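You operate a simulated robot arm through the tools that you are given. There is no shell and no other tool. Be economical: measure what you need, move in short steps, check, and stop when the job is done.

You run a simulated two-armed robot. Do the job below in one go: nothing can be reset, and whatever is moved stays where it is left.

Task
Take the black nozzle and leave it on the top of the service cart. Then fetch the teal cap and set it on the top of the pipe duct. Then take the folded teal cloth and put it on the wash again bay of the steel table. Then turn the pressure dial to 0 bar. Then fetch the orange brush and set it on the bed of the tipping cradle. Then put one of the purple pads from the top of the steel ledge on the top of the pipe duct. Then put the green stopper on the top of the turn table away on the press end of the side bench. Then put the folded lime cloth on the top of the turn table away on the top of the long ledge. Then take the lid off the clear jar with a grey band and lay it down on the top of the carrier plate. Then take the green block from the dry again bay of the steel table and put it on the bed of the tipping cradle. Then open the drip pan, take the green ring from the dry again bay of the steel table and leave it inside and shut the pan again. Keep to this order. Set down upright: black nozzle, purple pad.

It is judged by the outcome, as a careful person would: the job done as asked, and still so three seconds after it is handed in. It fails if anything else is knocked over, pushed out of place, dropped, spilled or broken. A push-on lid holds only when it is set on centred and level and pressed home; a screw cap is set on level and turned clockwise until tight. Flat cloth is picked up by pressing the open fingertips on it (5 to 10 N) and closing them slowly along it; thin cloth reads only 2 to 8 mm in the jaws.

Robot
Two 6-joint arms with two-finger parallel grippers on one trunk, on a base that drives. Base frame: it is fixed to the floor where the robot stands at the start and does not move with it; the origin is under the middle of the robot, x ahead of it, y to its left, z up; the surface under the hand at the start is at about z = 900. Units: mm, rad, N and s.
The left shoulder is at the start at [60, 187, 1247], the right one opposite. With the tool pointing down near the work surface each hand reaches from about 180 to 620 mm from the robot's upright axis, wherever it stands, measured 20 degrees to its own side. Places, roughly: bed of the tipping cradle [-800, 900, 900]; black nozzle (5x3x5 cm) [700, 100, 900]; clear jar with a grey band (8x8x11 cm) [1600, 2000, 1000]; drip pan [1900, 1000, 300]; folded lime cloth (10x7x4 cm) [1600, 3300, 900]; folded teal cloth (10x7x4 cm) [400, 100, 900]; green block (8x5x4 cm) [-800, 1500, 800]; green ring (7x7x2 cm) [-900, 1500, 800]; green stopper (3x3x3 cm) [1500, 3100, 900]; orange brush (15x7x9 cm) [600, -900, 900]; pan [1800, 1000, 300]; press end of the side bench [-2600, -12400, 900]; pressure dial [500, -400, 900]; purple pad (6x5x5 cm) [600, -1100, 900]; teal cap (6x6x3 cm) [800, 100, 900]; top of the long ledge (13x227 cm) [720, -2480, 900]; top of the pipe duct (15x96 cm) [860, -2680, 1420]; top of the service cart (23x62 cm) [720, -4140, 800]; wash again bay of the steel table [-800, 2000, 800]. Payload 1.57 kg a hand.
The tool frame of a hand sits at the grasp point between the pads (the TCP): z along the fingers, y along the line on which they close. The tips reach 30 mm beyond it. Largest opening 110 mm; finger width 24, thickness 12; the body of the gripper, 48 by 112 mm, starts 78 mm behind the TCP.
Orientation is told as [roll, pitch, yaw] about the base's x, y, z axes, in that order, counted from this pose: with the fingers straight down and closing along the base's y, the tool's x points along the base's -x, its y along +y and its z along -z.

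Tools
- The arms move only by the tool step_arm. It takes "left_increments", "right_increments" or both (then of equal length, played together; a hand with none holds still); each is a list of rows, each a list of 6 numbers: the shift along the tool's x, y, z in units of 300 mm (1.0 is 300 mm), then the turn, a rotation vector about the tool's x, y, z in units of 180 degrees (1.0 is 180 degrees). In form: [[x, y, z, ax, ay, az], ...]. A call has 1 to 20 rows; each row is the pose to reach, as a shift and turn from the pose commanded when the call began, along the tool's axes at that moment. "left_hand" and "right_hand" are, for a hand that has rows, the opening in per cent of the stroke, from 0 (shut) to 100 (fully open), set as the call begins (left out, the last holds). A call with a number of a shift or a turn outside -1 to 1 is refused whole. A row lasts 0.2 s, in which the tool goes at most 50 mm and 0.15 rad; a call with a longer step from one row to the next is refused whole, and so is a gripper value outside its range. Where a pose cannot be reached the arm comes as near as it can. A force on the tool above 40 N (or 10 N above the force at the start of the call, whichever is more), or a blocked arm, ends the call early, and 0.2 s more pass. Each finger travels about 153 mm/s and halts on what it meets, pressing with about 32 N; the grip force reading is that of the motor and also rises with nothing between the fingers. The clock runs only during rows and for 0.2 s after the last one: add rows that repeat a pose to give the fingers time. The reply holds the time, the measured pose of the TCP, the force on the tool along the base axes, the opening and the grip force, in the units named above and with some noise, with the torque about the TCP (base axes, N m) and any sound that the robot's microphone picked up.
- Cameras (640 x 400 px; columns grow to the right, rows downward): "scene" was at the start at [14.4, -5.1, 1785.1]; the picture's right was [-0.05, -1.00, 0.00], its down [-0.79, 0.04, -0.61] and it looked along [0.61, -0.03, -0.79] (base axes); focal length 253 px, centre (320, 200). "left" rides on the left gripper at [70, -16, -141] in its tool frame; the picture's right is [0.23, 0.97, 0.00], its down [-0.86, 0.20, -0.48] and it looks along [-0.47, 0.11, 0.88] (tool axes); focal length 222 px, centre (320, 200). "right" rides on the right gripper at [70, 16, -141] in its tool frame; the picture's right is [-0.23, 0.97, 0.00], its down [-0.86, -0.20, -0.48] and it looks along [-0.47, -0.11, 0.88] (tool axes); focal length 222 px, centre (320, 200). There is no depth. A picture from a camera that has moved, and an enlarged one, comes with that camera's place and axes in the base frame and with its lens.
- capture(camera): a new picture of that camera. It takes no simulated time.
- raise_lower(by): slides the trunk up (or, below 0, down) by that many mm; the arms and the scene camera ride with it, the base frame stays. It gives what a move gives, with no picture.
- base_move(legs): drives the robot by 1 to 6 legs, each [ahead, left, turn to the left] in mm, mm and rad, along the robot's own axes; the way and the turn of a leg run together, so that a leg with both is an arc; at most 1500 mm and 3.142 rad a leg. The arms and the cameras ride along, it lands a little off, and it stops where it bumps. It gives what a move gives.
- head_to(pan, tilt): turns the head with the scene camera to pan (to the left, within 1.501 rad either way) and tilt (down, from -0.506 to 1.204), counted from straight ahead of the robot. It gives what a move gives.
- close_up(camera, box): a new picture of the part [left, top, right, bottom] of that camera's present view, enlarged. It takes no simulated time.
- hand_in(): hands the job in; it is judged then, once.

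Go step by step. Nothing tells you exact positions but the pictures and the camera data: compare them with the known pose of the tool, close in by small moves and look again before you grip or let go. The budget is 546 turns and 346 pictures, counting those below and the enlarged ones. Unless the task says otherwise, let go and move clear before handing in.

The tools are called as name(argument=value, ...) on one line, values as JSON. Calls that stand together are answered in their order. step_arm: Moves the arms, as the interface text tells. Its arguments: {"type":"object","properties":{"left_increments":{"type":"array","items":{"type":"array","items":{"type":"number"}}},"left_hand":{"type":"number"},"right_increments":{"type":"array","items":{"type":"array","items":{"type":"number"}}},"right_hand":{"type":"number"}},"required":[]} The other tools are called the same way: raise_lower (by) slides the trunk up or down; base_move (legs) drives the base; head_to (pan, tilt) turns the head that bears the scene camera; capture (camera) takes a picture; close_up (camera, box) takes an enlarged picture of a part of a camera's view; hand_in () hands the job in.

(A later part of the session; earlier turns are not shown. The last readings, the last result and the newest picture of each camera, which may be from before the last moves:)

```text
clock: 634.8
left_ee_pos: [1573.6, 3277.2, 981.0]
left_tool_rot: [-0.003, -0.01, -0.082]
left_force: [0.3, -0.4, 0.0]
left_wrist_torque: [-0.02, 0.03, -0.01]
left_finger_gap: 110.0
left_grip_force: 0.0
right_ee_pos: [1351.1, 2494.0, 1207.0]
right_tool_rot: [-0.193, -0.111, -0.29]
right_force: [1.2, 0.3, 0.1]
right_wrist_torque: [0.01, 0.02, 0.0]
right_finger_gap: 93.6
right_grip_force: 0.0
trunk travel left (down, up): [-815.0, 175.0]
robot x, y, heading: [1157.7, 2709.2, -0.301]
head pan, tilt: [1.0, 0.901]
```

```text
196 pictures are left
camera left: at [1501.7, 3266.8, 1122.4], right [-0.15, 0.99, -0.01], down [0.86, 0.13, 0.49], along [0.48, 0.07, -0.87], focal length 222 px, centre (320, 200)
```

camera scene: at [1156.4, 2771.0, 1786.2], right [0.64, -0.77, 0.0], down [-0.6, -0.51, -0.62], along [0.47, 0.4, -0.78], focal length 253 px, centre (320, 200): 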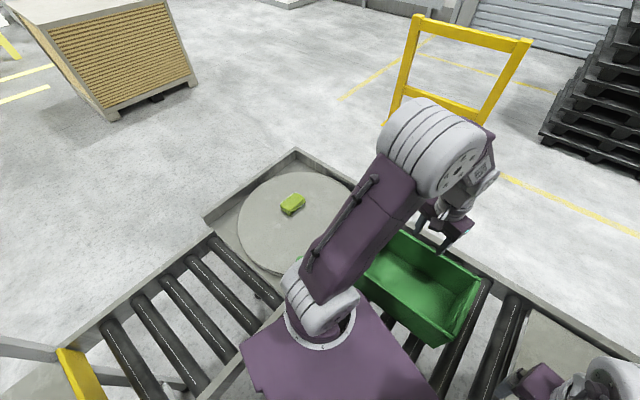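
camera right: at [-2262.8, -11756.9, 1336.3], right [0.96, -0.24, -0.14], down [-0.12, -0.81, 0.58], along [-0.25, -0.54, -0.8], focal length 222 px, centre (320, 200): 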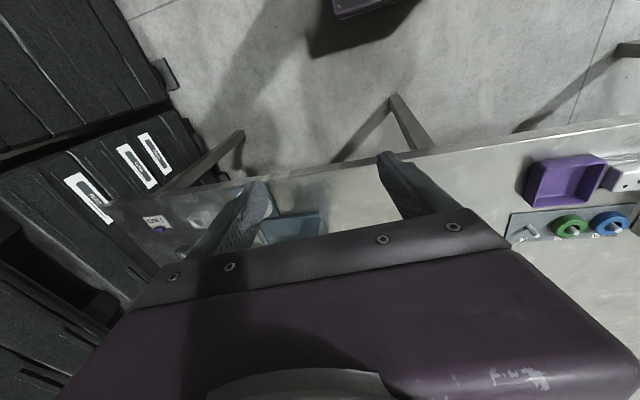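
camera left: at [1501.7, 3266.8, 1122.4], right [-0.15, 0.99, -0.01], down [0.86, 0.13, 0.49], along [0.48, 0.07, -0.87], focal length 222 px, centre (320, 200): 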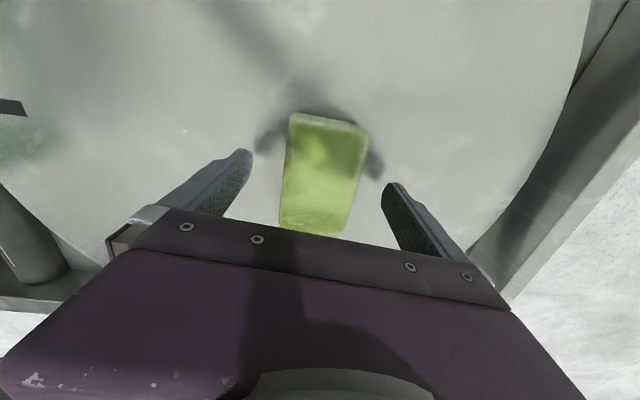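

step_arm(left_increments=[[0, 0, 0.03, 0, 0, 0], [0, 0, 0.055, 0, 0, 0], [0, 0, 0.06, 0, 0, 0]])

step_arm(left_increments=[[0, 0, 0, 0, 0, 0], [0, 0, 0, 0, 0, 0], [0, 0, 0, 0, 0, 0], [0, 0, 0, 0, 0, 0]], left_hand=0)

step_arm(left_increments=[[0, 0, -0.05, 0, 0, 0], [0, 0, -0.15, 0, 0, 0], [0, 0, -0.3, 0, 0, 0], [0, 0, -0.45, 0, 0, 0], [0, 0, -0.55, 0, 0, 0]])

capture(camera="left")

```text
clock: 635.6
left_ee_pos: [1574.5, 3276.0, 964.7]
left_tool_rot: [-0.001, -0.01, -0.082]
left_force: [-0.1, -0.2, -1.1]
left_wrist_torque: [0.03, -0.02, -0.04]
left_finger_gap: 110.0
left_grip_force: 0.1
right_ee_pos: [1350.5, 2493.1, 1205.5]
right_tool_rot: [-0.193, -0.112, -0.292]
right_force: [-0.4, -0.3, -0.7]
right_wrist_torque: [-0.02, -0.01, 0.03]
right_finger_gap: 93.5
right_grip_force: 0.2
trunk travel left (down, up): [-815.0, 175.0]
robot x, y, heading: [1155.0, 2703.2, -0.302]
head pan, tilt: [1.0, 0.901]
```

```text
clock: 636.6
left_ee_pos: [1573.8, 3276.8, 964.9]
left_tool_rot: [-0.001, -0.011, -0.081]
left_force: [-0.3, 0.2, 1.3]
left_wrist_torque: [0.01, 0.03, 0.05]
left_finger_gap: 65.6
left_grip_force: 31.7
right_ee_pos: [1349.6, 2493.7, 1206.2]
right_tool_rot: [-0.194, -0.112, -0.291]
right_force: [-0.6, 0.2, -0.1]
right_wrist_torque: [-0.01, -0.01, 0.0]
right_finger_gap: 93.4
right_grip_force: 0.0
trunk travel left (down, up): [-815.0, 175.0]
robot x, y, heading: [1158.4, 2705.9, -0.298]
head pan, tilt: [1.0, 0.901]
```

```text
clock: 637.8
left_ee_pos: [1571.5, 3274.2, 1132.2]
left_tool_rot: [-0.002, -0.009, -0.082]
left_force: [0.3, -0.2, 0.1]
left_wrist_torque: [-0.03, -0.05, -0.02]
left_finger_gap: 65.3
left_grip_force: 31.5
right_ee_pos: [1350.4, 2494.0, 1206.7]
right_tool_rot: [-0.193, -0.111, -0.291]
right_force: [0.3, -0.5, -0.1]
right_wrist_torque: [-0.01, 0.01, -0.03]
right_finger_gap: 93.4
right_grip_force: 0.0
trunk travel left (down, up): [-815.0, 175.0]
robot x, y, heading: [1153.2, 2703.9, -0.298]
head pan, tilt: [1.0, 0.901]
```

```text
195 pictures are left
camera left: at [1499.3, 3264.3, 1273.2], right [-0.15, 0.99, 0.0], down [0.86, 0.13, 0.49], along [0.48, 0.07, -0.87], focal length 222 px, centre (320, 200)
```

left: 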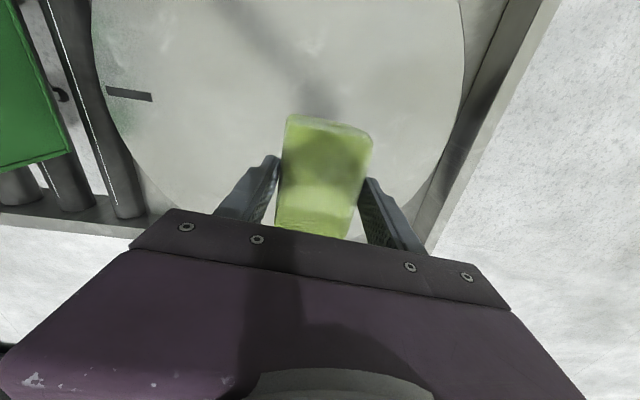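

The lime cloth is held. I retract, back away from the corner and drive to the long ledge.

raise_lower(by=60)

step_arm(left_increments=[[-0.02, -0.14, 0, 0, 0, 0], [-0.05, -0.28, 0, 0, 0, 0], [-0.08, -0.42, 0, 0, 0, 0], [-0.11, -0.56, 0, 0, 0, 0], [-0.14, -0.7, 0, 0, 0, 0], [-0.17, -0.84, 0, 0, 0, 0]])

step_arm(left_increments=[[-0.02, -0.14, 0, 0, 0, 0.01], [-0.04, -0.28, 0, 0, 0, 0.025], [-0.06, -0.42, 0, 0, 0, 0.04], [-0.08, -0.56, 0, 0, 0, 0.055], [-0.1, -0.7, 0, 0, 0, 0.07], [-0.13, -0.82, 0, 0, 0, 0.07]])

base_move(legs=[[0, -100, 0], [0, 0, 0.3], [-1080, 0, 0], [0, 0, -1.57]])

base_move(legs=[[1450, 0, 0], [1450, 0, 0], [1450, 0, 0]])

```text
clock: 638.8
left_ee_pos: [1571.7, 3275.4, 1190.1]
left_tool_rot: [-0.001, -0.009, -0.083]
left_force: [0.8, -0.9, 0.2]
left_wrist_torque: [0.0, -0.01, -0.02]
left_finger_gap: 65.5
left_grip_force: 31.8
right_ee_pos: [1351.8, 2495.2, 1266.4]
right_tool_rot: [-0.193, -0.111, -0.289]
right_force: [0.1, 0.3, -0.2]
right_wrist_torque: [0.0, 0.0, -0.01]
right_finger_gap: 93.5
right_grip_force: 0.1
trunk travel left (down, up): [-875.0, 115.0]
robot x, y, heading: [1160.6, 2701.5, -0.301]
head pan, tilt: [1.0, 0.901]
```

```text
clock: 640.2
left_ee_pos: [1600.1, 3016.8, 1191.7]
left_tool_rot: [0.0, -0.009, -0.082]
left_force: [-0.2, -0.1, -0.5]
left_wrist_torque: [0.0, 0.01, 0.01]
left_finger_gap: 65.4
left_grip_force: 32.0
right_ee_pos: [1351.4, 2492.3, 1265.8]
right_tool_rot: [-0.193, -0.112, -0.289]
right_force: [0.1, 0.0, -0.3]
right_wrist_torque: [0.0, 0.01, -0.02]
right_finger_gap: 93.4
right_grip_force: 0.0
trunk travel left (down, up): [-875.0, 115.0]
robot x, y, heading: [1158.1, 2701.9, -0.306]
head pan, tilt: [1.0, 0.901]
```

```text
clock: 641.6
left_ee_pos: [1618.3, 2768.7, 1191.1]
left_tool_rot: [0.002, -0.009, -0.301]
left_force: [0.4, -0.6, -0.7]
left_wrist_torque: [0.0, 0.04, -0.02]
left_finger_gap: 65.2
left_grip_force: 31.5
right_ee_pos: [1351.1, 2492.3, 1265.7]
right_tool_rot: [-0.192, -0.112, -0.29]
right_force: [0.3, -0.8, 0.4]
right_wrist_torque: [0.0, 0.0, 0.0]
right_finger_gap: 93.7
right_grip_force: 0.0
trunk travel left (down, up): [-875.0, 115.0]
robot x, y, heading: [1154.5, 2704.8, -0.295]
head pan, tilt: [1.0, 0.901]
```

```text
clock: 652.6
left_ee_pos: [247.4, 2195.8, 1191.1]
left_tool_rot: [0.0, -0.01, -1.602]
left_force: [-0.6, 0.7, -1.1]
left_wrist_torque: [-0.02, -0.02, 0.02]
left_finger_gap: 64.6
left_grip_force: 31.6
right_ee_pos: [-90.0, 2378.7, 1266.7]
right_tool_rot: [-0.193, -0.112, -1.59]
right_force: [0.5, -0.3, 0.5]
right_wrist_torque: [-0.02, -0.01, -0.01]
right_finger_gap: 93.7
right_grip_force: 0.1
trunk travel left (down, up): [-875.0, 115.0]
robot x, y, heading: [58.5, 2623.4, -1.602]
head pan, tilt: [1.0, 0.901]
```

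```text
clock: 673.3
left_ee_pos: [-41.0, -2113.2, 1190.7]
left_tool_rot: [-0.001, -0.011, -1.654]
left_force: [-0.3, -0.5, -0.2]
left_wrist_torque: [0.04, 0.03, 0.03]
left_finger_gap: 64.8
left_grip_force: 32.0
right_ee_pos: [-370.1, -1909.9, 1265.5]
right_tool_rot: [-0.193, -0.113, -1.642]
right_force: [0.1, 0.1, -0.3]
right_wrist_torque: [0.0, -0.02, -0.02]
right_finger_gap: 93.3
right_grip_force: 0.1
trunk travel left (down, up): [-875.0, 115.0]
robot x, y, heading: [-205.5, -1669.7, -1.646]
head pan, tilt: [1.0, 0.901]
```

base_move(legs=[[0, 0, 1.646], [0, -720, 0]])

head_to(pan=0.1, tilt=0.6)

capture(camera="scene")

```text
clock: 681.1
left_ee_pos: [213.0, -2175.7, 1191.4]
left_tool_rot: [-0.002, -0.01, 0.002]
left_force: [0.2, 0.0, -0.6]
left_wrist_torque: [0.01, -0.01, 0.0]
left_finger_gap: 65.0
left_grip_force: 32.4
right_ee_pos: [41.2, -2521.2, 1266.3]
right_tool_rot: [-0.195, -0.112, 0.014]
right_force: [0.0, -0.7, 1.1]
right_wrist_torque: [0.0, 0.01, -0.04]
right_finger_gap: 93.4
right_grip_force: 0.0
trunk travel left (down, up): [-875.0, 115.0]
robot x, y, heading: [-209.4, -2379.8, 0.005]
head pan, tilt: [1.0, 0.901]
```

```text
clock: 682.3
left_ee_pos: [213.9, -2175.9, 1191.9]
left_tool_rot: [-0.001, -0.012, 0.002]
left_force: [0.2, -0.3, -0.4]
left_wrist_torque: [-0.01, 0.04, 0.02]
left_finger_gap: 65.2
left_grip_force: 32.0
right_ee_pos: [40.8, -2520.6, 1266.0]
right_tool_rot: [-0.194, -0.112, 0.013]
right_force: [0.4, 0.6, 0.1]
right_wrist_torque: [-0.01, 0.02, 0.01]
right_finger_gap: 93.5
right_grip_force: 0.1
trunk travel left (down, up): [-875.0, 115.0]
robot x, y, heading: [-207.7, -2379.9, 0.008]
head pan, tilt: [0.099, 0.6]
```

```text
194 pictures are left
camera scene: at [-180.4, -2371.6, 1811.0], right [0.11, -0.99, 0.0], down [-0.56, -0.06, -0.82], along [0.82, 0.09, -0.57], focal length 253 px, centre (320, 200)
```

scene: 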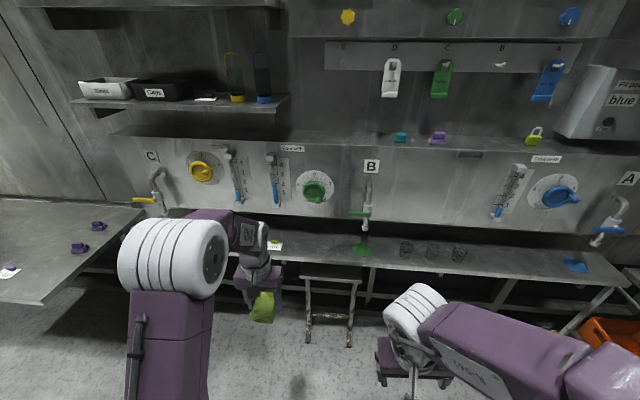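

The ledge is free around y≈-2240 between the tag and the green puddle. I drive in and position the cloth above it.

base_move(legs=[[400, -60, -0.008]])

capture(camera="left")

head_to(pan=0.2, tilt=0.8)

capture(camera="scene")

```text
clock: 684.8
left_ee_pos: [614.0, -2239.8, 1192.4]
left_tool_rot: [0.0, -0.011, -0.003]
left_force: [0.5, 0.0, -0.2]
left_wrist_torque: [0.01, -0.03, 0.01]
left_finger_gap: 65.1
left_grip_force: 31.6
right_ee_pos: [438.2, -2583.9, 1267.0]
right_tool_rot: [-0.194, -0.113, 0.007]
right_force: [-0.2, -0.4, -0.1]
right_wrist_torque: [0.02, 0.0, -0.02]
right_finger_gap: 93.3
right_grip_force: 0.0
trunk travel left (down, up): [-875.0, 115.0]
robot x, y, heading: [195.1, -2441.7, -0.005]
head pan, tilt: [0.099, 0.6]
```

```text
193 pictures are left
camera left: at [542.7, -2256.4, 1333.9], right [-0.22, 0.97, 0.0], down [0.85, 0.2, 0.49], along [0.48, 0.11, -0.87], focal length 222 px, centre (320, 200)
```

left: 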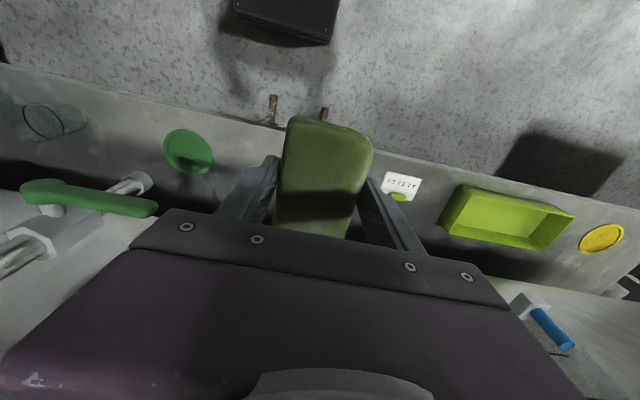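

```text
clock: 685.6
left_ee_pos: [615.4, -2241.0, 1191.7]
left_tool_rot: [0.0, -0.01, -0.003]
left_force: [0.5, -0.6, 0.0]
left_wrist_torque: [-0.01, 0.03, 0.0]
left_finger_gap: 65.1
left_grip_force: 31.7
right_ee_pos: [440.8, -2583.9, 1267.2]
right_tool_rot: [-0.193, -0.112, 0.008]
right_force: [-0.7, -0.6, 0.0]
right_wrist_torque: [-0.02, -0.01, 0.01]
right_finger_gap: 93.6
right_grip_force: 0.2
trunk travel left (down, up): [-875.0, 115.0]
robot x, y, heading: [190.9, -2442.8, -0.002]
head pan, tilt: [0.201, 0.799]
```

```text
192 pictures are left
camera scene: at [211.6, -2426.3, 1794.2], right [0.2, -0.98, 0.0], down [-0.7, -0.14, -0.7], along [0.68, 0.14, -0.72], focal length 253 px, centre (320, 200)
```

scene: 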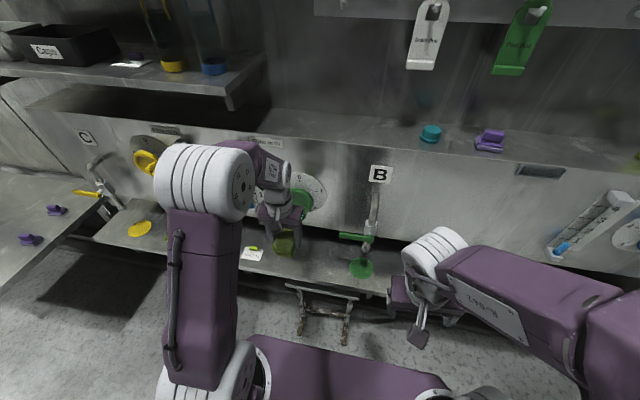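

I lower the cloth in front of the ledge first (to stay below the green dial), then move it forward over the ledge.

step_arm(left_increments=[[0, 0, 0.15, 0, 0, 0], [0, 0, 0.3, 0, 0, 0], [0, 0, 0.45, 0, 0, 0], [0, 0, 0.6, 0, 0, 0], [0, 0, 0.7, 0, 0, 0], [-0.12, 0, 0.7, 0, 0, 0], [-0.24, 0, 0.7, 0, 0, 0], [-0.355, 0, 0.7, 0, 0, 0]])

capture(camera="left")

close_up(camera="scene", box=[200, 150, 400, 300])

```text
clock: 687.4
left_ee_pos: [711.4, -2234.4, 989.1]
left_tool_rot: [-0.007, -0.01, 0.001]
left_force: [-1.8, -0.4, -0.6]
left_wrist_torque: [0.01, -0.12, -0.01]
left_finger_gap: 64.9
left_grip_force: 31.9
right_ee_pos: [429.3, -2575.8, 1270.2]
right_tool_rot: [-0.199, -0.121, 0.011]
right_force: [1.6, 0.4, 0.3]
right_wrist_torque: [-0.08, 0.15, -0.03]
right_finger_gap: 93.6
right_grip_force: 0.0
trunk travel left (down, up): [-875.0, 115.0]
robot x, y, heading: [188.1, -2440.4, -0.001]
head pan, tilt: [0.201, 0.799]
```

```text
191 pictures are left
camera left: at [640.8, -2250.1, 1130.9], right [-0.23, 0.97, -0.01], down [0.85, 0.2, 0.49], along [0.47, 0.1, -0.87], focal length 222 px, centre (320, 200)
```

left: 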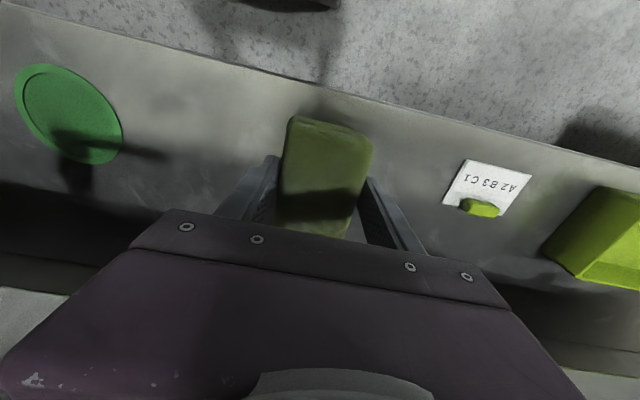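

```text
2.67 times, centred on (300, 225) of scene
camera zoom: at [192.7, -2415.9, 1795.1], right [0.2, -0.98, 0.01], down [-0.69, -0.15, -0.7], along [0.69, 0.14, -0.71], focal length 675 px, centre (373, 133)
```

zoom: 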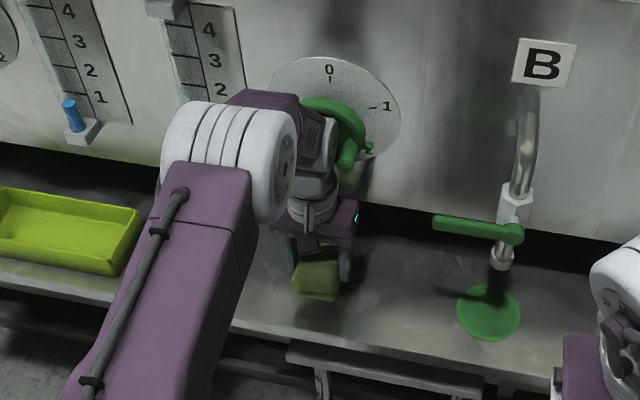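

The robot seems to be pushed back: my wrist touches the green dial on the duct. I withdraw at once and compare the dial with earlier pictures.

step_arm(left_increments=[[0.12, 0, 0, 0, 0, 0], [0.24, 0, 0, 0, 0, 0], [0.4, 0, 0, 0, 0, 0]])

close_up(camera="scene", box=[200, 150, 400, 300])

```text
clock: 688.2
left_ee_pos: [602.0, -2237.4, 982.3]
left_tool_rot: [-0.002, -0.013, -0.005]
left_force: [-0.9, 0.4, 0.0]
left_wrist_torque: [-0.02, -0.06, 0.01]
left_finger_gap: 65.0
left_grip_force: 31.7
right_ee_pos: [438.3, -2581.9, 1266.8]
right_tool_rot: [-0.194, -0.113, 0.007]
right_force: [0.3, -0.1, -0.1]
right_wrist_torque: [-0.02, -0.02, -0.01]
right_finger_gap: 93.5
right_grip_force: 0.0
trunk travel left (down, up): [-875.0, 115.0]
robot x, y, heading: [192.6, -2443.0, -0.002]
head pan, tilt: [0.201, 0.799]
```

```text
2.67 times, centred on (300, 225) of scene
camera zoom: at [208.2, -2422.9, 1794.1], right [0.2, -0.98, 0.0], down [-0.7, -0.14, -0.7], along [0.68, 0.14, -0.72], focal length 675 px, centre (373, 133)
```

zoom: 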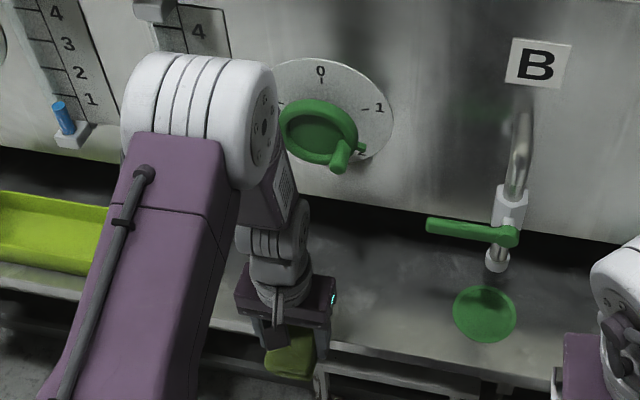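

The wheel looks unturned (same orientation as in earlier pictures). Its rim bottom is at z≈1187, so I'll pass beneath it: raise the hand, lower the trunk 200 mm so the forearm stays low, then move forward with the cloth just above the ledge.

step_arm(left_increments=[[0.05, 0, -0.12, 0, 0, 0], [0.05, 0.03, -0.26, 0, 0, 0], [0.05, 0.06, -0.4, 0, 0, 0], [0.05, 0.08, -0.54, 0, 0, 0]])

raise_lower(by=-200)

capture(camera="left")

capture(camera="scene")

```text
clock: 689.2
left_ee_pos: [584.3, -2216.1, 1142.5]
left_tool_rot: [0.001, -0.01, -0.005]
left_force: [-1.1, 0.6, -1.0]
left_wrist_torque: [0.01, -0.02, 0.01]
left_finger_gap: 65.2
left_grip_force: 32.1
right_ee_pos: [439.7, -2585.4, 1266.3]
right_tool_rot: [-0.192, -0.113, 0.008]
right_force: [-0.3, 0.3, 0.1]
right_wrist_torque: [0.02, -0.03, 0.01]
right_finger_gap: 93.5
right_grip_force: 0.2
trunk travel left (down, up): [-875.0, 115.0]
robot x, y, heading: [193.1, -2443.0, -0.002]
head pan, tilt: [0.201, 0.799]
```

```text
clock: 691.3
left_ee_pos: [585.9, -2215.3, 941.9]
left_tool_rot: [0.0, -0.012, -0.004]
left_force: [-0.4, 0.5, -1.6]
left_wrist_torque: [0.0, -0.01, -0.02]
left_finger_gap: 65.1
left_grip_force: 31.6
right_ee_pos: [441.1, -2584.6, 1066.1]
right_tool_rot: [-0.196, -0.112, 0.009]
right_force: [0.4, 0.2, -0.3]
right_wrist_torque: [0.01, 0.02, -0.01]
right_finger_gap: 93.8
right_grip_force: 0.1
trunk travel left (down, up): [-675.0, 315.0]
robot x, y, heading: [194.4, -2439.0, -0.006]
head pan, tilt: [0.201, 0.799]
```

```text
188 pictures are left
camera left: at [515.8, -2232.0, 1082.9], right [-0.22, 0.97, 0.0], down [0.85, 0.2, 0.49], along [0.48, 0.11, -0.87], focal length 222 px, centre (320, 200)
```

left: 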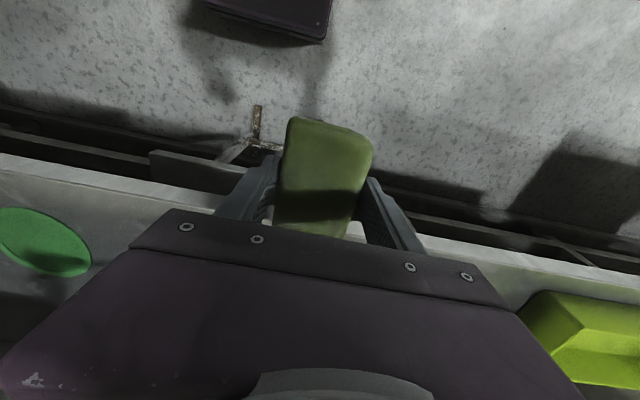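

```text
187 pictures are left
camera scene: at [211.3, -2426.3, 1594.2], right [0.2, -0.98, 0.0], down [-0.7, -0.14, -0.7], along [0.68, 0.14, -0.72], focal length 253 px, centre (320, 200)
```

scene: 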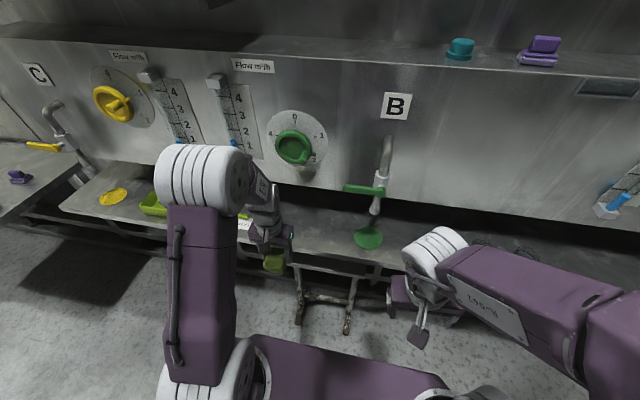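

close_up(camera="scene", box=[60, 50, 360, 200])

```text
2.13 times, centred on (210, 125) of scene
camera zoom: at [211.3, -2426.3, 1594.2], right [0.2, -0.98, 0.0], down [-0.7, -0.14, -0.7], along [0.68, 0.14, -0.72], focal length 540 px, centre (555, 360)
```

zoom: 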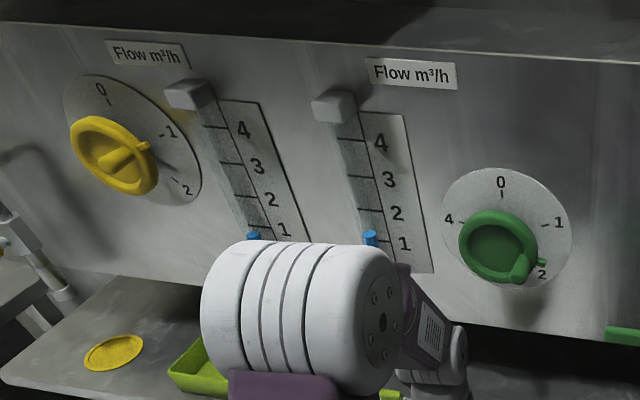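

The wheel still points to 2, matching the earlier view, so nothing was turned. I move the cloth forward over the ledge at low height.

step_arm(left_increments=[[0, 0, -0.03, 0, 0, 0], [-0.12, 0, -0.03, 0, 0, 0], [-0.24, 0, -0.03, 0, 0, 0], [-0.34, 0, -0.03, 0, 0, 0]])

close_up(camera="scene", box=[180, 100, 380, 280])

capture(camera="left")

```text
clock: 692.3
left_ee_pos: [689.5, -2215.6, 949.5]
left_tool_rot: [0.001, -0.01, -0.004]
left_force: [1.0, -0.7, -2.0]
left_wrist_torque: [-0.01, -0.01, -0.01]
left_finger_gap: 65.0
left_grip_force: 32.3
right_ee_pos: [442.5, -2583.5, 1065.2]
right_tool_rot: [-0.194, -0.113, 0.008]
right_force: [0.1, 0.8, 0.2]
right_wrist_torque: [-0.01, 0.03, -0.01]
right_finger_gap: 93.2
right_grip_force: 0.0
trunk travel left (down, up): [-675.0, 315.0]
robot x, y, heading: [192.3, -2443.0, -0.004]
head pan, tilt: [0.201, 0.799]
```

```text
2.22 times, centred on (280, 190) of scene
camera zoom: at [212.2, -2426.3, 1594.1], right [0.2, -0.98, 0.0], down [-0.7, -0.14, -0.7], along [0.68, 0.14, -0.72], focal length 562 px, centre (409, 222)
```

zoom: 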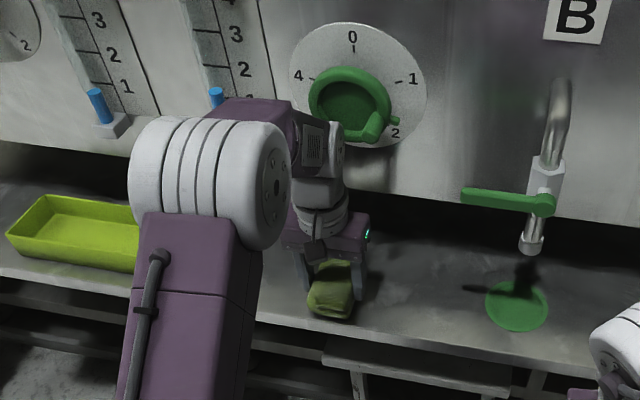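

```text
184 pictures are left
camera left: at [618.3, -2232.4, 1091.8], right [-0.22, 0.97, 0.0], down [0.85, 0.2, 0.49], along [0.47, 0.11, -0.87], focal length 222 px, centre (320, 200)
```

left: 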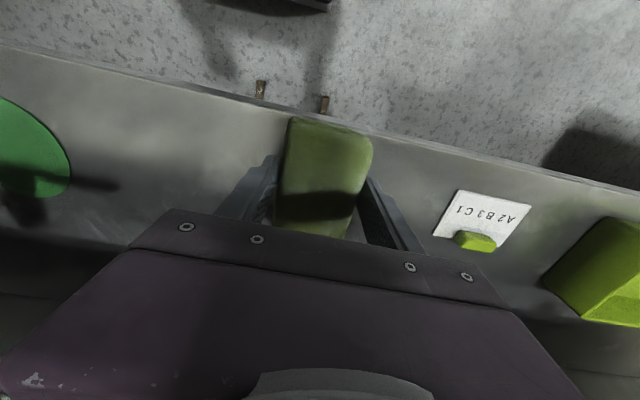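

No contact so far. I go 22 mm further and check forces.

step_arm(left_increments=[[-0.03, 0, 0, 0, 0, 0], [-0.06, 0, 0, 0, 0, 0], [-0.08, 0, 0.0, 0, 0, 0]])

close_up(camera="scene", box=[230, 100, 380, 250])

```text
clock: 693.1
left_ee_pos: [711.7, -2215.8, 951.9]
left_tool_rot: [-0.001, -0.012, -0.003]
left_force: [0.0, 1.0, -1.0]
left_wrist_torque: [0.01, -0.03, -0.01]
left_finger_gap: 65.0
left_grip_force: 31.7
right_ee_pos: [439.3, -2583.8, 1067.6]
right_tool_rot: [-0.194, -0.113, 0.008]
right_force: [-0.3, 1.2, -0.8]
right_wrist_torque: [-0.01, -0.02, 0.01]
right_finger_gap: 93.4
right_grip_force: 0.1
trunk travel left (down, up): [-675.0, 315.0]
robot x, y, heading: [193.2, -2438.4, 0.001]
head pan, tilt: [0.201, 0.799]
```

```text
2.67 times, centred on (305, 175) of scene
camera zoom: at [210.0, -2426.3, 1594.2], right [0.2, -0.98, 0.0], down [-0.7, -0.14, -0.7], along [0.68, 0.14, -0.72], focal length 675 px, centre (360, 267)
```

zoom: 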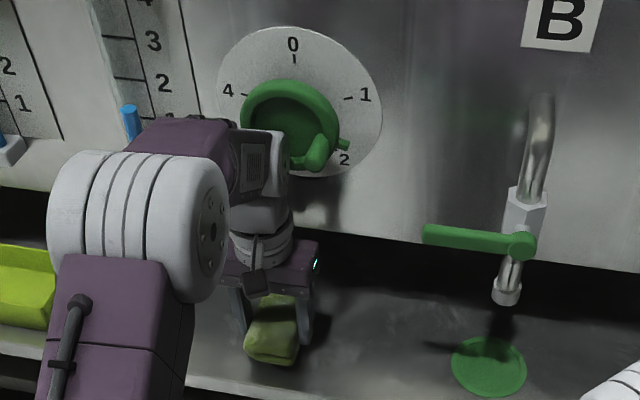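

No contact with the wheel. I lower the cloth onto the ledge.

step_arm(left_increments=[[0, 0, 0.01, 0, 0, 0], [0, 0, 0.02, 0, 0, 0], [0, 0, 0.03, 0, 0, 0]])

step_arm(left_increments=[[0, 0, 0.006, 0, 0, 0], [0, 0, 0.012, 0, 0, 0], [0, 0, 0.018, 0, 0, 0]])

```text
clock: 693.9
left_ee_pos: [711.2, -2216.2, 944.7]
left_tool_rot: [-0.001, -0.01, -0.004]
left_force: [-0.8, -0.3, -0.4]
left_wrist_torque: [-0.01, 0.0, -0.01]
left_finger_gap: 64.8
left_grip_force: 31.5
right_ee_pos: [440.5, -2583.8, 1066.2]
right_tool_rot: [-0.193, -0.113, 0.007]
right_force: [-0.4, -0.5, -0.7]
right_wrist_torque: [-0.02, -0.01, -0.01]
right_finger_gap: 93.5
right_grip_force: 0.1
trunk travel left (down, up): [-675.0, 315.0]
robot x, y, heading: [193.0, -2444.3, -0.006]
head pan, tilt: [0.201, 0.799]
```

```text
clock: 694.7
left_ee_pos: [711.3, -2215.3, 938.3]
left_tool_rot: [-0.001, -0.012, -0.004]
left_force: [0.4, 0.2, -0.5]
left_wrist_torque: [0.0, -0.03, -0.06]
left_finger_gap: 64.9
left_grip_force: 32.3
right_ee_pos: [441.2, -2584.1, 1067.2]
right_tool_rot: [-0.193, -0.114, 0.009]
right_force: [0.3, -0.2, 0.6]
right_wrist_torque: [0.02, -0.02, 0.0]
right_finger_gap: 93.6
right_grip_force: 0.0
trunk travel left (down, up): [-675.0, 315.0]
robot x, y, heading: [193.4, -2437.6, 0.001]
head pan, tilt: [0.201, 0.799]
```

step_arm(left_increments=[[0, 0, 0.006, 0, 0, 0], [0, 0, 0.012, 0, 0, 0], [0, 0, 0.018, 0, 0, 0]])

step_arm(left_increments=[[0, 0, 0.006, 0, 0, 0], [0, 0, 0.012, 0, 0, 0], [0, 0, 0.018, 0, 0, 0]])

```text
clock: 695.5
left_ee_pos: [711.3, -2217.2, 935.8]
left_tool_rot: [0.002, -0.016, -0.003]
left_force: [0.5, 2.2, 24.0]
left_wrist_torque: [-0.17, 0.77, -0.06]
left_finger_gap: 65.4
left_grip_force: 32.0
right_ee_pos: [438.1, -2584.6, 1067.5]
right_tool_rot: [-0.193, -0.115, 0.008]
right_force: [-0.2, -0.2, 0.7]
right_wrist_torque: [-0.04, 0.0, 0.02]
right_finger_gap: 93.3
right_grip_force: 0.1
trunk travel left (down, up): [-675.0, 315.0]
robot x, y, heading: [194.3, -2441.3, -0.001]
head pan, tilt: [0.201, 0.799]
```

```text
clock: 696.1
left_ee_pos: [712.3, -2215.9, 935.0]
left_tool_rot: [0.004, -0.021, -0.002]
left_force: [-7.4, 0.5, 19.7]
left_wrist_torque: [-0.17, 0.51, -0.03]
left_finger_gap: 65.1
left_grip_force: 31.6
right_ee_pos: [437.9, -2585.6, 1065.7]
right_tool_rot: [-0.192, -0.115, 0.009]
right_force: [0.3, 0.5, 0.6]
right_wrist_torque: [-0.02, 0.0, -0.01]
right_finger_gap: 93.5
right_grip_force: 0.0
trunk travel left (down, up): [-675.0, 315.0]
robot x, y, heading: [193.2, -2441.9, 0.002]
head pan, tilt: [0.201, 0.799]
stopped in row 2 (left hand): the force on the tool passed its limit at 42 N (the readings are from after the stop); the commanded pose is now the measured one
```

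The cloth rests on the ledge. I open the fingers and withdraw straight backward (keeping below the wheel).

step_arm(left_increments=[[0, 0, -0.01, 0, 0, 0], [0, 0, -0.015, 0, 0, 0], [0, 0, -0.02, 0, 0, 0], [0, 0, -0.02, 0, 0, 0]], left_hand=95)

capture(camera="left")

```text
clock: 697.1
left_ee_pos: [714.4, -2215.5, 939.2]
left_tool_rot: [0.002, -0.018, -0.003]
left_force: [0.7, 1.1, 0.1]
left_wrist_torque: [-0.01, 0.0, 0.03]
left_finger_gap: 104.5
left_grip_force: 0.1
right_ee_pos: [440.1, -2583.0, 1066.8]
right_tool_rot: [-0.195, -0.113, 0.007]
right_force: [0.3, -0.4, -0.2]
right_wrist_torque: [0.02, 0.02, 0.02]
right_finger_gap: 93.5
right_grip_force: 0.1
trunk travel left (down, up): [-675.0, 315.0]
robot x, y, heading: [191.9, -2441.9, 0.001]
head pan, tilt: [0.201, 0.799]
```

```text
182 pictures are left
camera left: at [641.6, -2231.9, 1078.9], right [-0.22, 0.97, 0.0], down [0.85, 0.2, 0.49], along [0.48, 0.11, -0.87], focal length 222 px, centre (320, 200)
```

left: 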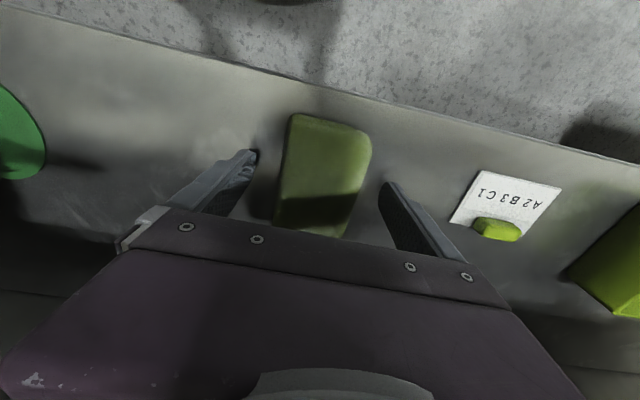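

step_arm(left_increments=[[0.12, 0, 0, 0, 0, 0], [0.26, 0, 0, 0, 0, 0], [0.4, 0, 0, 0, 0, 0], [0.54, 0, 0, 0, 0, 0], [0.6, 0, -0.1, 0, 0, 0]])

close_up(camera="scene", box=[180, 100, 380, 280])

```text
clock: 698.3
left_ee_pos: [532.3, -2214.4, 964.6]
left_tool_rot: [0.001, -0.02, -0.004]
left_force: [-0.3, 0.0, -0.4]
left_wrist_torque: [0.01, 0.01, 0.04]
left_finger_gap: 104.6
left_grip_force: 0.1
right_ee_pos: [440.1, -2584.6, 1066.1]
right_tool_rot: [-0.192, -0.113, 0.008]
right_force: [0.4, 0.1, -0.4]
right_wrist_torque: [0.0, 0.0, 0.02]
right_finger_gap: 93.7
right_grip_force: 0.1
trunk travel left (down, up): [-675.0, 315.0]
robot x, y, heading: [191.3, -2440.6, -0.006]
head pan, tilt: [0.201, 0.799]
```

```text
2.22 times, centred on (280, 190) of scene
camera zoom: at [209.4, -2426.9, 1594.1], right [0.2, -0.98, 0.0], down [-0.7, -0.14, -0.7], along [0.68, 0.14, -0.72], focal length 562 px, centre (409, 222)
```

zoom: 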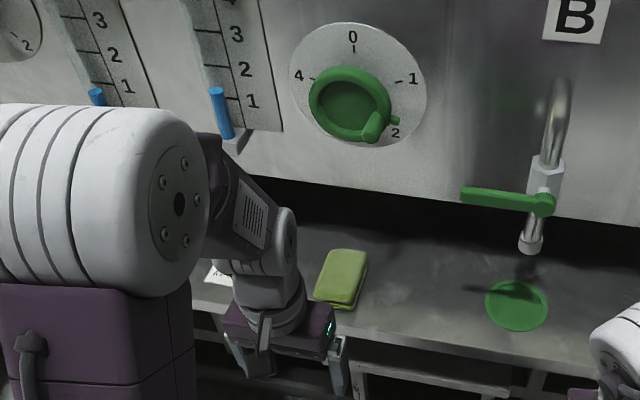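

The lime cloth lies on the long ledge. Next, the jar lid: I raise the trunk, back off and drive to the jar near [1600, 2000].

base_move(legs=[[-350, 0, 0]])

raise_lower(by=200)

base_move(legs=[[0, 1450, 0], [0, 1450, 0], [0, 1450, 0], [0, 400, 0]])

head_to(pan=0, tilt=0.5)

capture(camera="scene")

```text
clock: 700.6
left_ee_pos: [176.3, -2215.4, 965.9]
left_tool_rot: [0.003, -0.018, -0.004]
left_force: [0.1, 0.1, 0.7]
left_wrist_torque: [0.01, 0.04, 0.0]
left_finger_gap: 104.5
left_grip_force: 0.0
right_ee_pos: [83.7, -2583.9, 1066.4]
right_tool_rot: [-0.194, -0.111, 0.006]
right_force: [-0.4, 0.3, 0.4]
right_wrist_torque: [0.0, 0.03, -0.01]
right_finger_gap: 93.4
right_grip_force: 0.0
trunk travel left (down, up): [-675.0, 315.0]
robot x, y, heading: [-165.0, -2440.9, -0.005]
head pan, tilt: [0.201, 0.799]
```

```text
clock: 702.7
left_ee_pos: [177.2, -2214.6, 1165.3]
left_tool_rot: [0.002, -0.017, -0.007]
left_force: [-0.3, 0.0, -0.2]
left_wrist_torque: [0.0, 0.03, -0.01]
left_finger_gap: 104.5
left_grip_force: 0.1
right_ee_pos: [84.1, -2584.0, 1266.5]
right_tool_rot: [-0.194, -0.111, 0.006]
right_force: [0.2, 0.2, 0.6]
right_wrist_torque: [0.01, -0.02, 0.04]
right_finger_gap: 93.4
right_grip_force: 0.1
trunk travel left (down, up): [-875.0, 115.0]
robot x, y, heading: [-166.3, -2438.9, -0.001]
head pan, tilt: [0.201, 0.799]
```

```text
clock: 725.7
left_ee_pos: [205.3, 2538.6, 1165.5]
left_tool_rot: [0.004, -0.019, -0.02]
left_force: [-0.3, -0.4, -0.4]
left_wrist_torque: [0.0, 0.02, 0.04]
left_finger_gap: 104.7
left_grip_force: 0.0
right_ee_pos: [107.1, 2171.1, 1265.9]
right_tool_rot: [-0.19, -0.112, -0.007]
right_force: [-0.2, 0.0, 0.4]
right_wrist_torque: [-0.02, 0.0, 0.0]
right_finger_gap: 93.6
right_grip_force: 0.2
trunk travel left (down, up): [-875.0, 115.0]
robot x, y, heading: [-138.7, 2313.7, -0.017]
head pan, tilt: [0.201, 0.799]
```

```text
clock: 726.5
left_ee_pos: [205.4, 2539.9, 1164.6]
left_tool_rot: [0.001, -0.017, -0.02]
left_force: [0.0, 0.5, 0.5]
left_wrist_torque: [-0.01, 0.0, -0.03]
left_finger_gap: 104.5
left_grip_force: 0.1
right_ee_pos: [107.2, 2173.0, 1266.7]
right_tool_rot: [-0.194, -0.112, -0.011]
right_force: [0.7, -0.6, 0.5]
right_wrist_torque: [0.01, 0.03, 0.01]
right_finger_gap: 93.1
right_grip_force: 0.2
trunk travel left (down, up): [-875.0, 115.0]
robot x, y, heading: [-140.8, 2320.0, -0.013]
head pan, tilt: [0.0, 0.499]
```

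```text
180 pictures are left
camera scene: at [-107.6, 2318.2, 1820.0], right [-0.02, -1.0, 0.0], down [-0.48, 0.01, -0.88], along [0.88, -0.02, -0.48], focal length 253 px, centre (320, 200)
```

scene: 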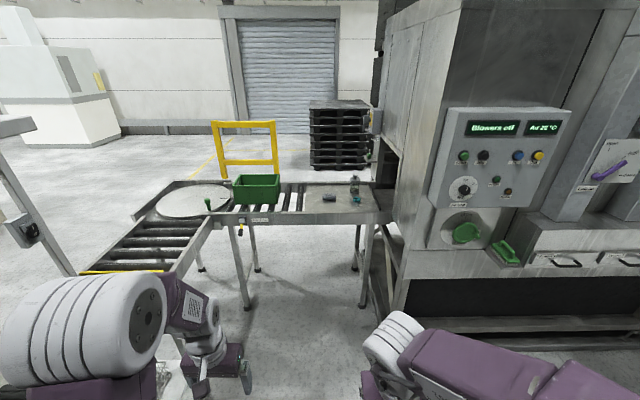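

base_move(legs=[[1050, 0, 0.013], [0, -100, 0]])

head_to(pan=-0.2, tilt=0.75)

capture(camera="scene")

```text
clock: 732.8
left_ee_pos: [1270.3, 2433.5, 1164.8]
left_tool_rot: [-0.001, -0.015, -0.007]
left_force: [-1.2, 0.8, 0.1]
left_wrist_torque: [-0.05, 0.04, -0.02]
left_finger_gap: 104.4
left_grip_force: 0.1
right_ee_pos: [1176.4, 2066.0, 1266.1]
right_tool_rot: [-0.196, -0.111, 0.006]
right_force: [0.0, 0.6, -0.2]
right_wrist_torque: [-0.03, 0.03, -0.02]
right_finger_gap: 93.5
right_grip_force: 0.0
trunk travel left (down, up): [-875.0, 115.0]
robot x, y, heading: [930.4, 2204.5, -0.007]
head pan, tilt: [0.0, 0.499]
```

```text
clock: 733.5
left_ee_pos: [1269.4, 2429.0, 1165.4]
left_tool_rot: [0.004, -0.018, -0.006]
left_force: [-0.3, 0.6, 0.9]
left_wrist_torque: [0.06, -0.02, -0.02]
left_finger_gap: 104.6
left_grip_force: 0.0
right_ee_pos: [1176.0, 2059.7, 1266.7]
right_tool_rot: [-0.191, -0.112, 0.004]
right_force: [-0.1, 0.1, -0.3]
right_wrist_torque: [0.03, -0.01, -0.02]
right_finger_gap: 93.5
right_grip_force: 0.0
trunk travel left (down, up): [-875.0, 115.0]
robot x, y, heading: [928.9, 2204.6, -0.008]
head pan, tilt: [-0.201, 0.75]
```

```text
179 pictures are left
camera scene: at [949.7, 2185.1, 1798.2], right [-0.2, -0.98, 0.0], down [-0.67, 0.14, -0.73], along [0.72, -0.15, -0.68], focal length 253 px, centre (320, 200)
```

scene: 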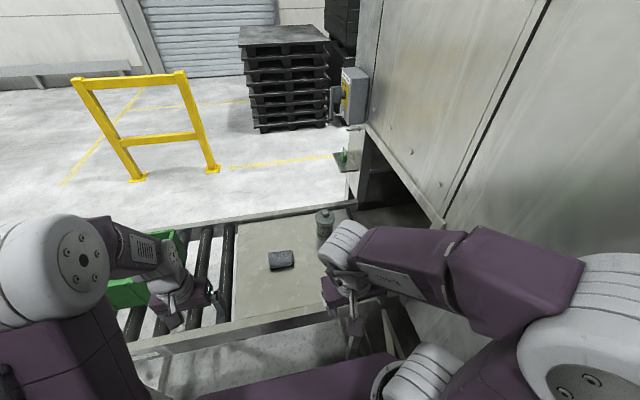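

close_up(camera="scene", box=[200, 190, 400, 340])

capture(camera="right")

```text
2.67 times, centred on (300, 265) of scene
camera zoom: at [949.7, 2185.1, 1798.2], right [-0.2, -0.98, 0.0], down [-0.67, 0.14, -0.73], along [0.72, -0.15, -0.68], focal length 675 px, centre (373, 27)
```

zoom: 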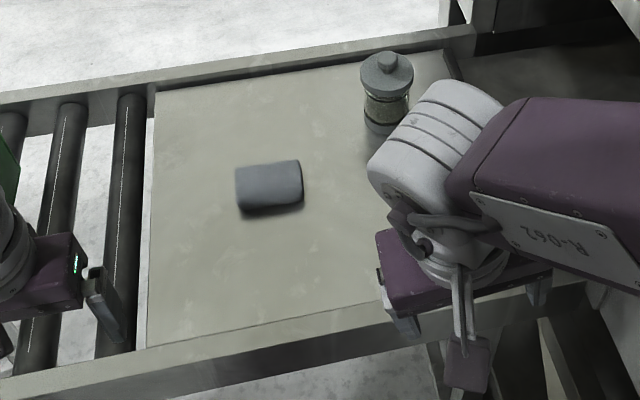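

```text
177 pictures are left
camera right: at [1092.2, 2102.4, 1393.5], right [0.24, 0.96, -0.16], down [0.79, -0.1, 0.6], along [0.56, -0.27, -0.78], focal length 222 px, centre (320, 200)
```

right: 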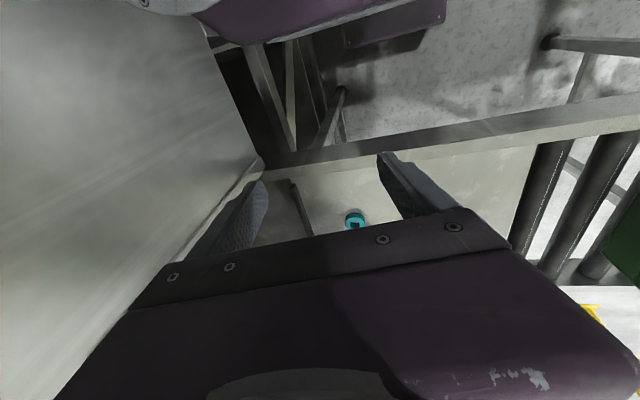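

The jar with a knobbed grey lid stands near [1650, 2016] on the beige plate at the conveyor end. I move closer, straighten the right hand, and look again.

base_move(legs=[[225, 0, 0.008]])

step_arm(right_increments=[[-0.05, 0, -0.05, -0.02, 0.012, 0], [-0.1, 0, -0.1, -0.04, 0.024, 0], [-0.15, 0, -0.1, -0.0614, 0.0357, 0], [-0.15, 0, -0.1, -0.0614, 0.0357, 0]])

capture(camera="right")

capture(camera="scene")

```text
clock: 735.2
left_ee_pos: [1485.1, 2432.0, 1165.9]
left_tool_rot: [0.0, -0.021, -0.002]
left_force: [-0.8, -0.2, 0.3]
left_wrist_torque: [0.0, -0.05, 0.0]
left_finger_gap: 104.4
left_grip_force: 0.1
right_ee_pos: [1394.6, 2063.0, 1267.3]
right_tool_rot: [-0.194, -0.116, 0.011]
right_force: [0.3, 0.8, -0.2]
right_wrist_torque: [0.02, -0.05, -0.01]
right_finger_gap: 93.6
right_grip_force: 0.1
trunk travel left (down, up): [-875.0, 115.0]
robot x, y, heading: [1149.8, 2207.8, -0.001]
head pan, tilt: [-0.201, 0.75]
```

```text
clock: 736.2
left_ee_pos: [1489.5, 2432.2, 1164.8]
left_tool_rot: [0.003, -0.016, 0.0]
left_force: [0.0, 0.6, 0.2]
left_wrist_torque: [0.0, -0.02, -0.01]
left_finger_gap: 104.7
left_grip_force: 0.2
right_ee_pos: [1407.3, 2064.5, 1262.1]
right_tool_rot: [-0.186, -0.112, 0.01]
right_force: [0.2, -0.3, 0.1]
right_wrist_torque: [0.01, -0.03, -0.02]
right_finger_gap: 93.5
right_grip_force: 0.1
right hand out of reach, approached as far as the arm can: row 1, 2, 3, 4
trunk travel left (down, up): [-875.0, 115.0]
robot x, y, heading: [1154.2, 2209.9, 0.001]
head pan, tilt: [-0.201, 0.75]
```

```text
176 pictures are left
camera right: at [1322.4, 2104.4, 1389.3], right [0.24, 0.96, -0.15], down [0.79, -0.1, 0.6], along [0.56, -0.26, -0.79], focal length 222 px, centre (320, 200)
```

right: 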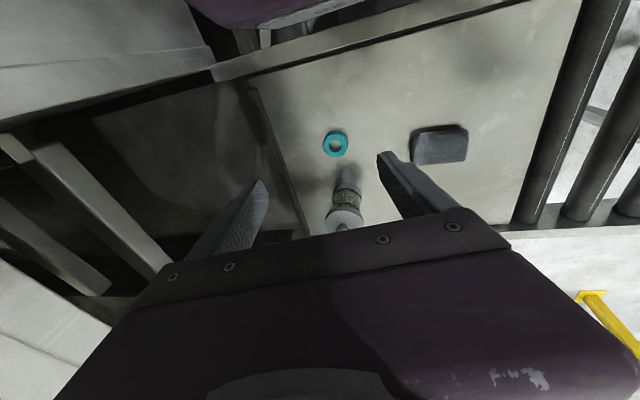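

```text
175 pictures are left
camera scene: at [1171.0, 2187.2, 1798.1], right [-0.2, -0.98, 0.0], down [-0.67, 0.13, -0.73], along [0.72, -0.14, -0.68], focal length 253 px, centre (320, 200)
```

scene: 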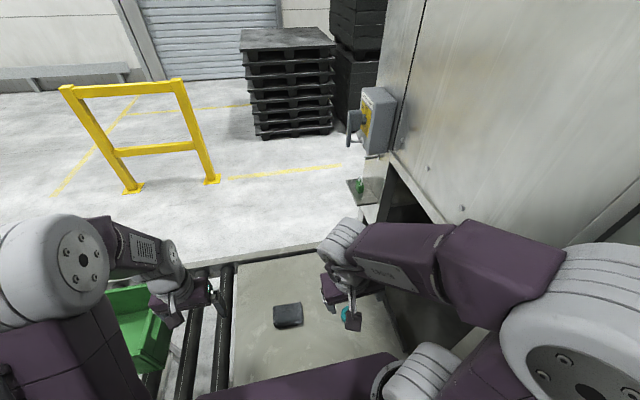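

The right hand was folded at its limit; I extend it forward so that it can straighten.

step_arm(right_increments=[[-0.12, 0, 0.0, 0, 0, 0], [-0.24, 0, 0.0, 0, 0, 0], [-0.36, 0, 0.0, 0, 0, 0], [-0.48, 0, 0.0, 0, 0, 0]])

capture(camera="right")

```text
clock: 737.2
left_ee_pos: [1490.1, 2432.6, 1163.4]
left_tool_rot: [0.001, -0.016, -0.004]
left_force: [-0.5, 0.0, -0.2]
left_wrist_torque: [0.01, 0.02, 0.01]
left_finger_gap: 104.8
left_grip_force: 0.1
right_ee_pos: [1550.5, 2065.2, 1272.5]
right_tool_rot: [-0.204, -0.116, 0.013]
right_force: [0.2, -0.1, 0.1]
right_wrist_torque: [0.02, 0.01, -0.02]
right_finger_gap: 93.7
right_grip_force: 0.1
right hand out of reach, approached as far as the arm can: row 3, 4
trunk travel left (down, up): [-875.0, 115.0]
robot x, y, heading: [1150.4, 2209.2, -0.0]
head pan, tilt: [-0.201, 0.75]
```

```text
174 pictures are left
camera right: at [1464.9, 2109.2, 1399.2], right [0.24, 0.96, -0.17], down [0.79, -0.09, 0.61], along [0.56, -0.28, -0.78], focal length 222 px, centre (320, 200)
```

right: 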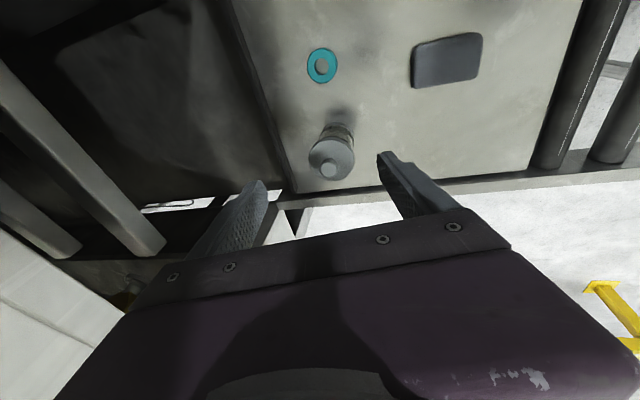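

step_arm(right_increments=[[0, 0, 0.08, -0.015, 0.01, 0], [0, 0, 0.16, -0.03, 0.02, 0], [0, 0, 0.24, -0.045, 0.03, 0], [0, 0, 0.32, -0.062, 0.036, 0], [0, 0, 0.32, -0.062, 0.036, 0]])

```text
clock: 738.4
left_ee_pos: [1487.5, 2432.4, 1165.6]
left_tool_rot: [0.001, -0.018, -0.002]
left_force: [0.0, 0.3, 0.8]
left_wrist_torque: [0.01, 0.02, 0.01]
left_finger_gap: 104.6
left_grip_force: 0.0
right_ee_pos: [1539.0, 2053.1, 1183.4]
right_tool_rot: [-0.15, -0.088, 0.007]
right_force: [-0.6, 0.3, -1.3]
right_wrist_torque: [0.0, 0.0, 0.0]
right_finger_gap: 93.4
right_grip_force: 0.1
right hand out of reach, approached as far as the arm can: row 1, 2, 3, 4, 5
trunk travel left (down, up): [-875.0, 115.0]
robot x, y, heading: [1151.7, 2200.2, 0.004]
head pan, tilt: [-0.201, 0.75]
```

step_arm(right_increments=[[-0.08, 0, 0.03, -0.015, 0.01, 0], [-0.16, 0, 0.06, -0.03, 0.02, 0], [-0.24, 0, 0.09, -0.048, 0.028, 0], [-0.24, 0, 0.09, -0.048, 0.028, 0]])

```text
clock: 739.4
left_ee_pos: [1489.1, 2431.8, 1165.3]
left_tool_rot: [0.001, -0.016, -0.001]
left_force: [-0.1, 0.4, 0.0]
left_wrist_torque: [-0.02, 0.0, 0.01]
left_finger_gap: 104.7
left_grip_force: 0.0
right_ee_pos: [1563.5, 2047.4, 1139.1]
right_tool_rot: [-0.133, -0.074, 0.006]
right_force: [0.4, 0.6, 0.7]
right_wrist_torque: [-0.02, 0.0, -0.01]
right_finger_gap: 93.5
right_grip_force: 0.0
right hand out of reach, approached as far as the arm can: row 1, 2, 3, 4
trunk travel left (down, up): [-875.0, 115.0]
robot x, y, heading: [1149.1, 2206.6, 0.002]
head pan, tilt: [-0.201, 0.75]
```

The right arm seems to be at a joint limit. I try freeing it with a small yaw.

step_arm(right_increments=[[0, 0, 0, 0, 0, -0.04], [0, 0, 0, 0, 0, -0.08], [0, 0, 0, 0, 0, -0.12], [0, 0, 0, 0, 0, -0.12]])

```text
clock: 740.4
left_ee_pos: [1488.8, 2431.4, 1165.1]
left_tool_rot: [0.0, -0.017, -0.003]
left_force: [0.2, -0.1, -0.2]
left_wrist_torque: [-0.02, 0.0, -0.03]
left_finger_gap: 104.3
left_grip_force: 0.1
right_ee_pos: [1558.0, 2057.2, 1130.2]
right_tool_rot: [-0.162, -0.02, 0.377]
right_force: [0.6, -0.8, 1.1]
right_wrist_torque: [-0.01, 0.01, -0.01]
right_finger_gap: 93.6
right_grip_force: 0.1
right hand out of reach, approached as far as the arm can: row 3, 4
trunk travel left (down, up): [-875.0, 115.0]
robot x, y, heading: [1154.1, 2201.0, -0.001]
head pan, tilt: [-0.201, 0.75]
```

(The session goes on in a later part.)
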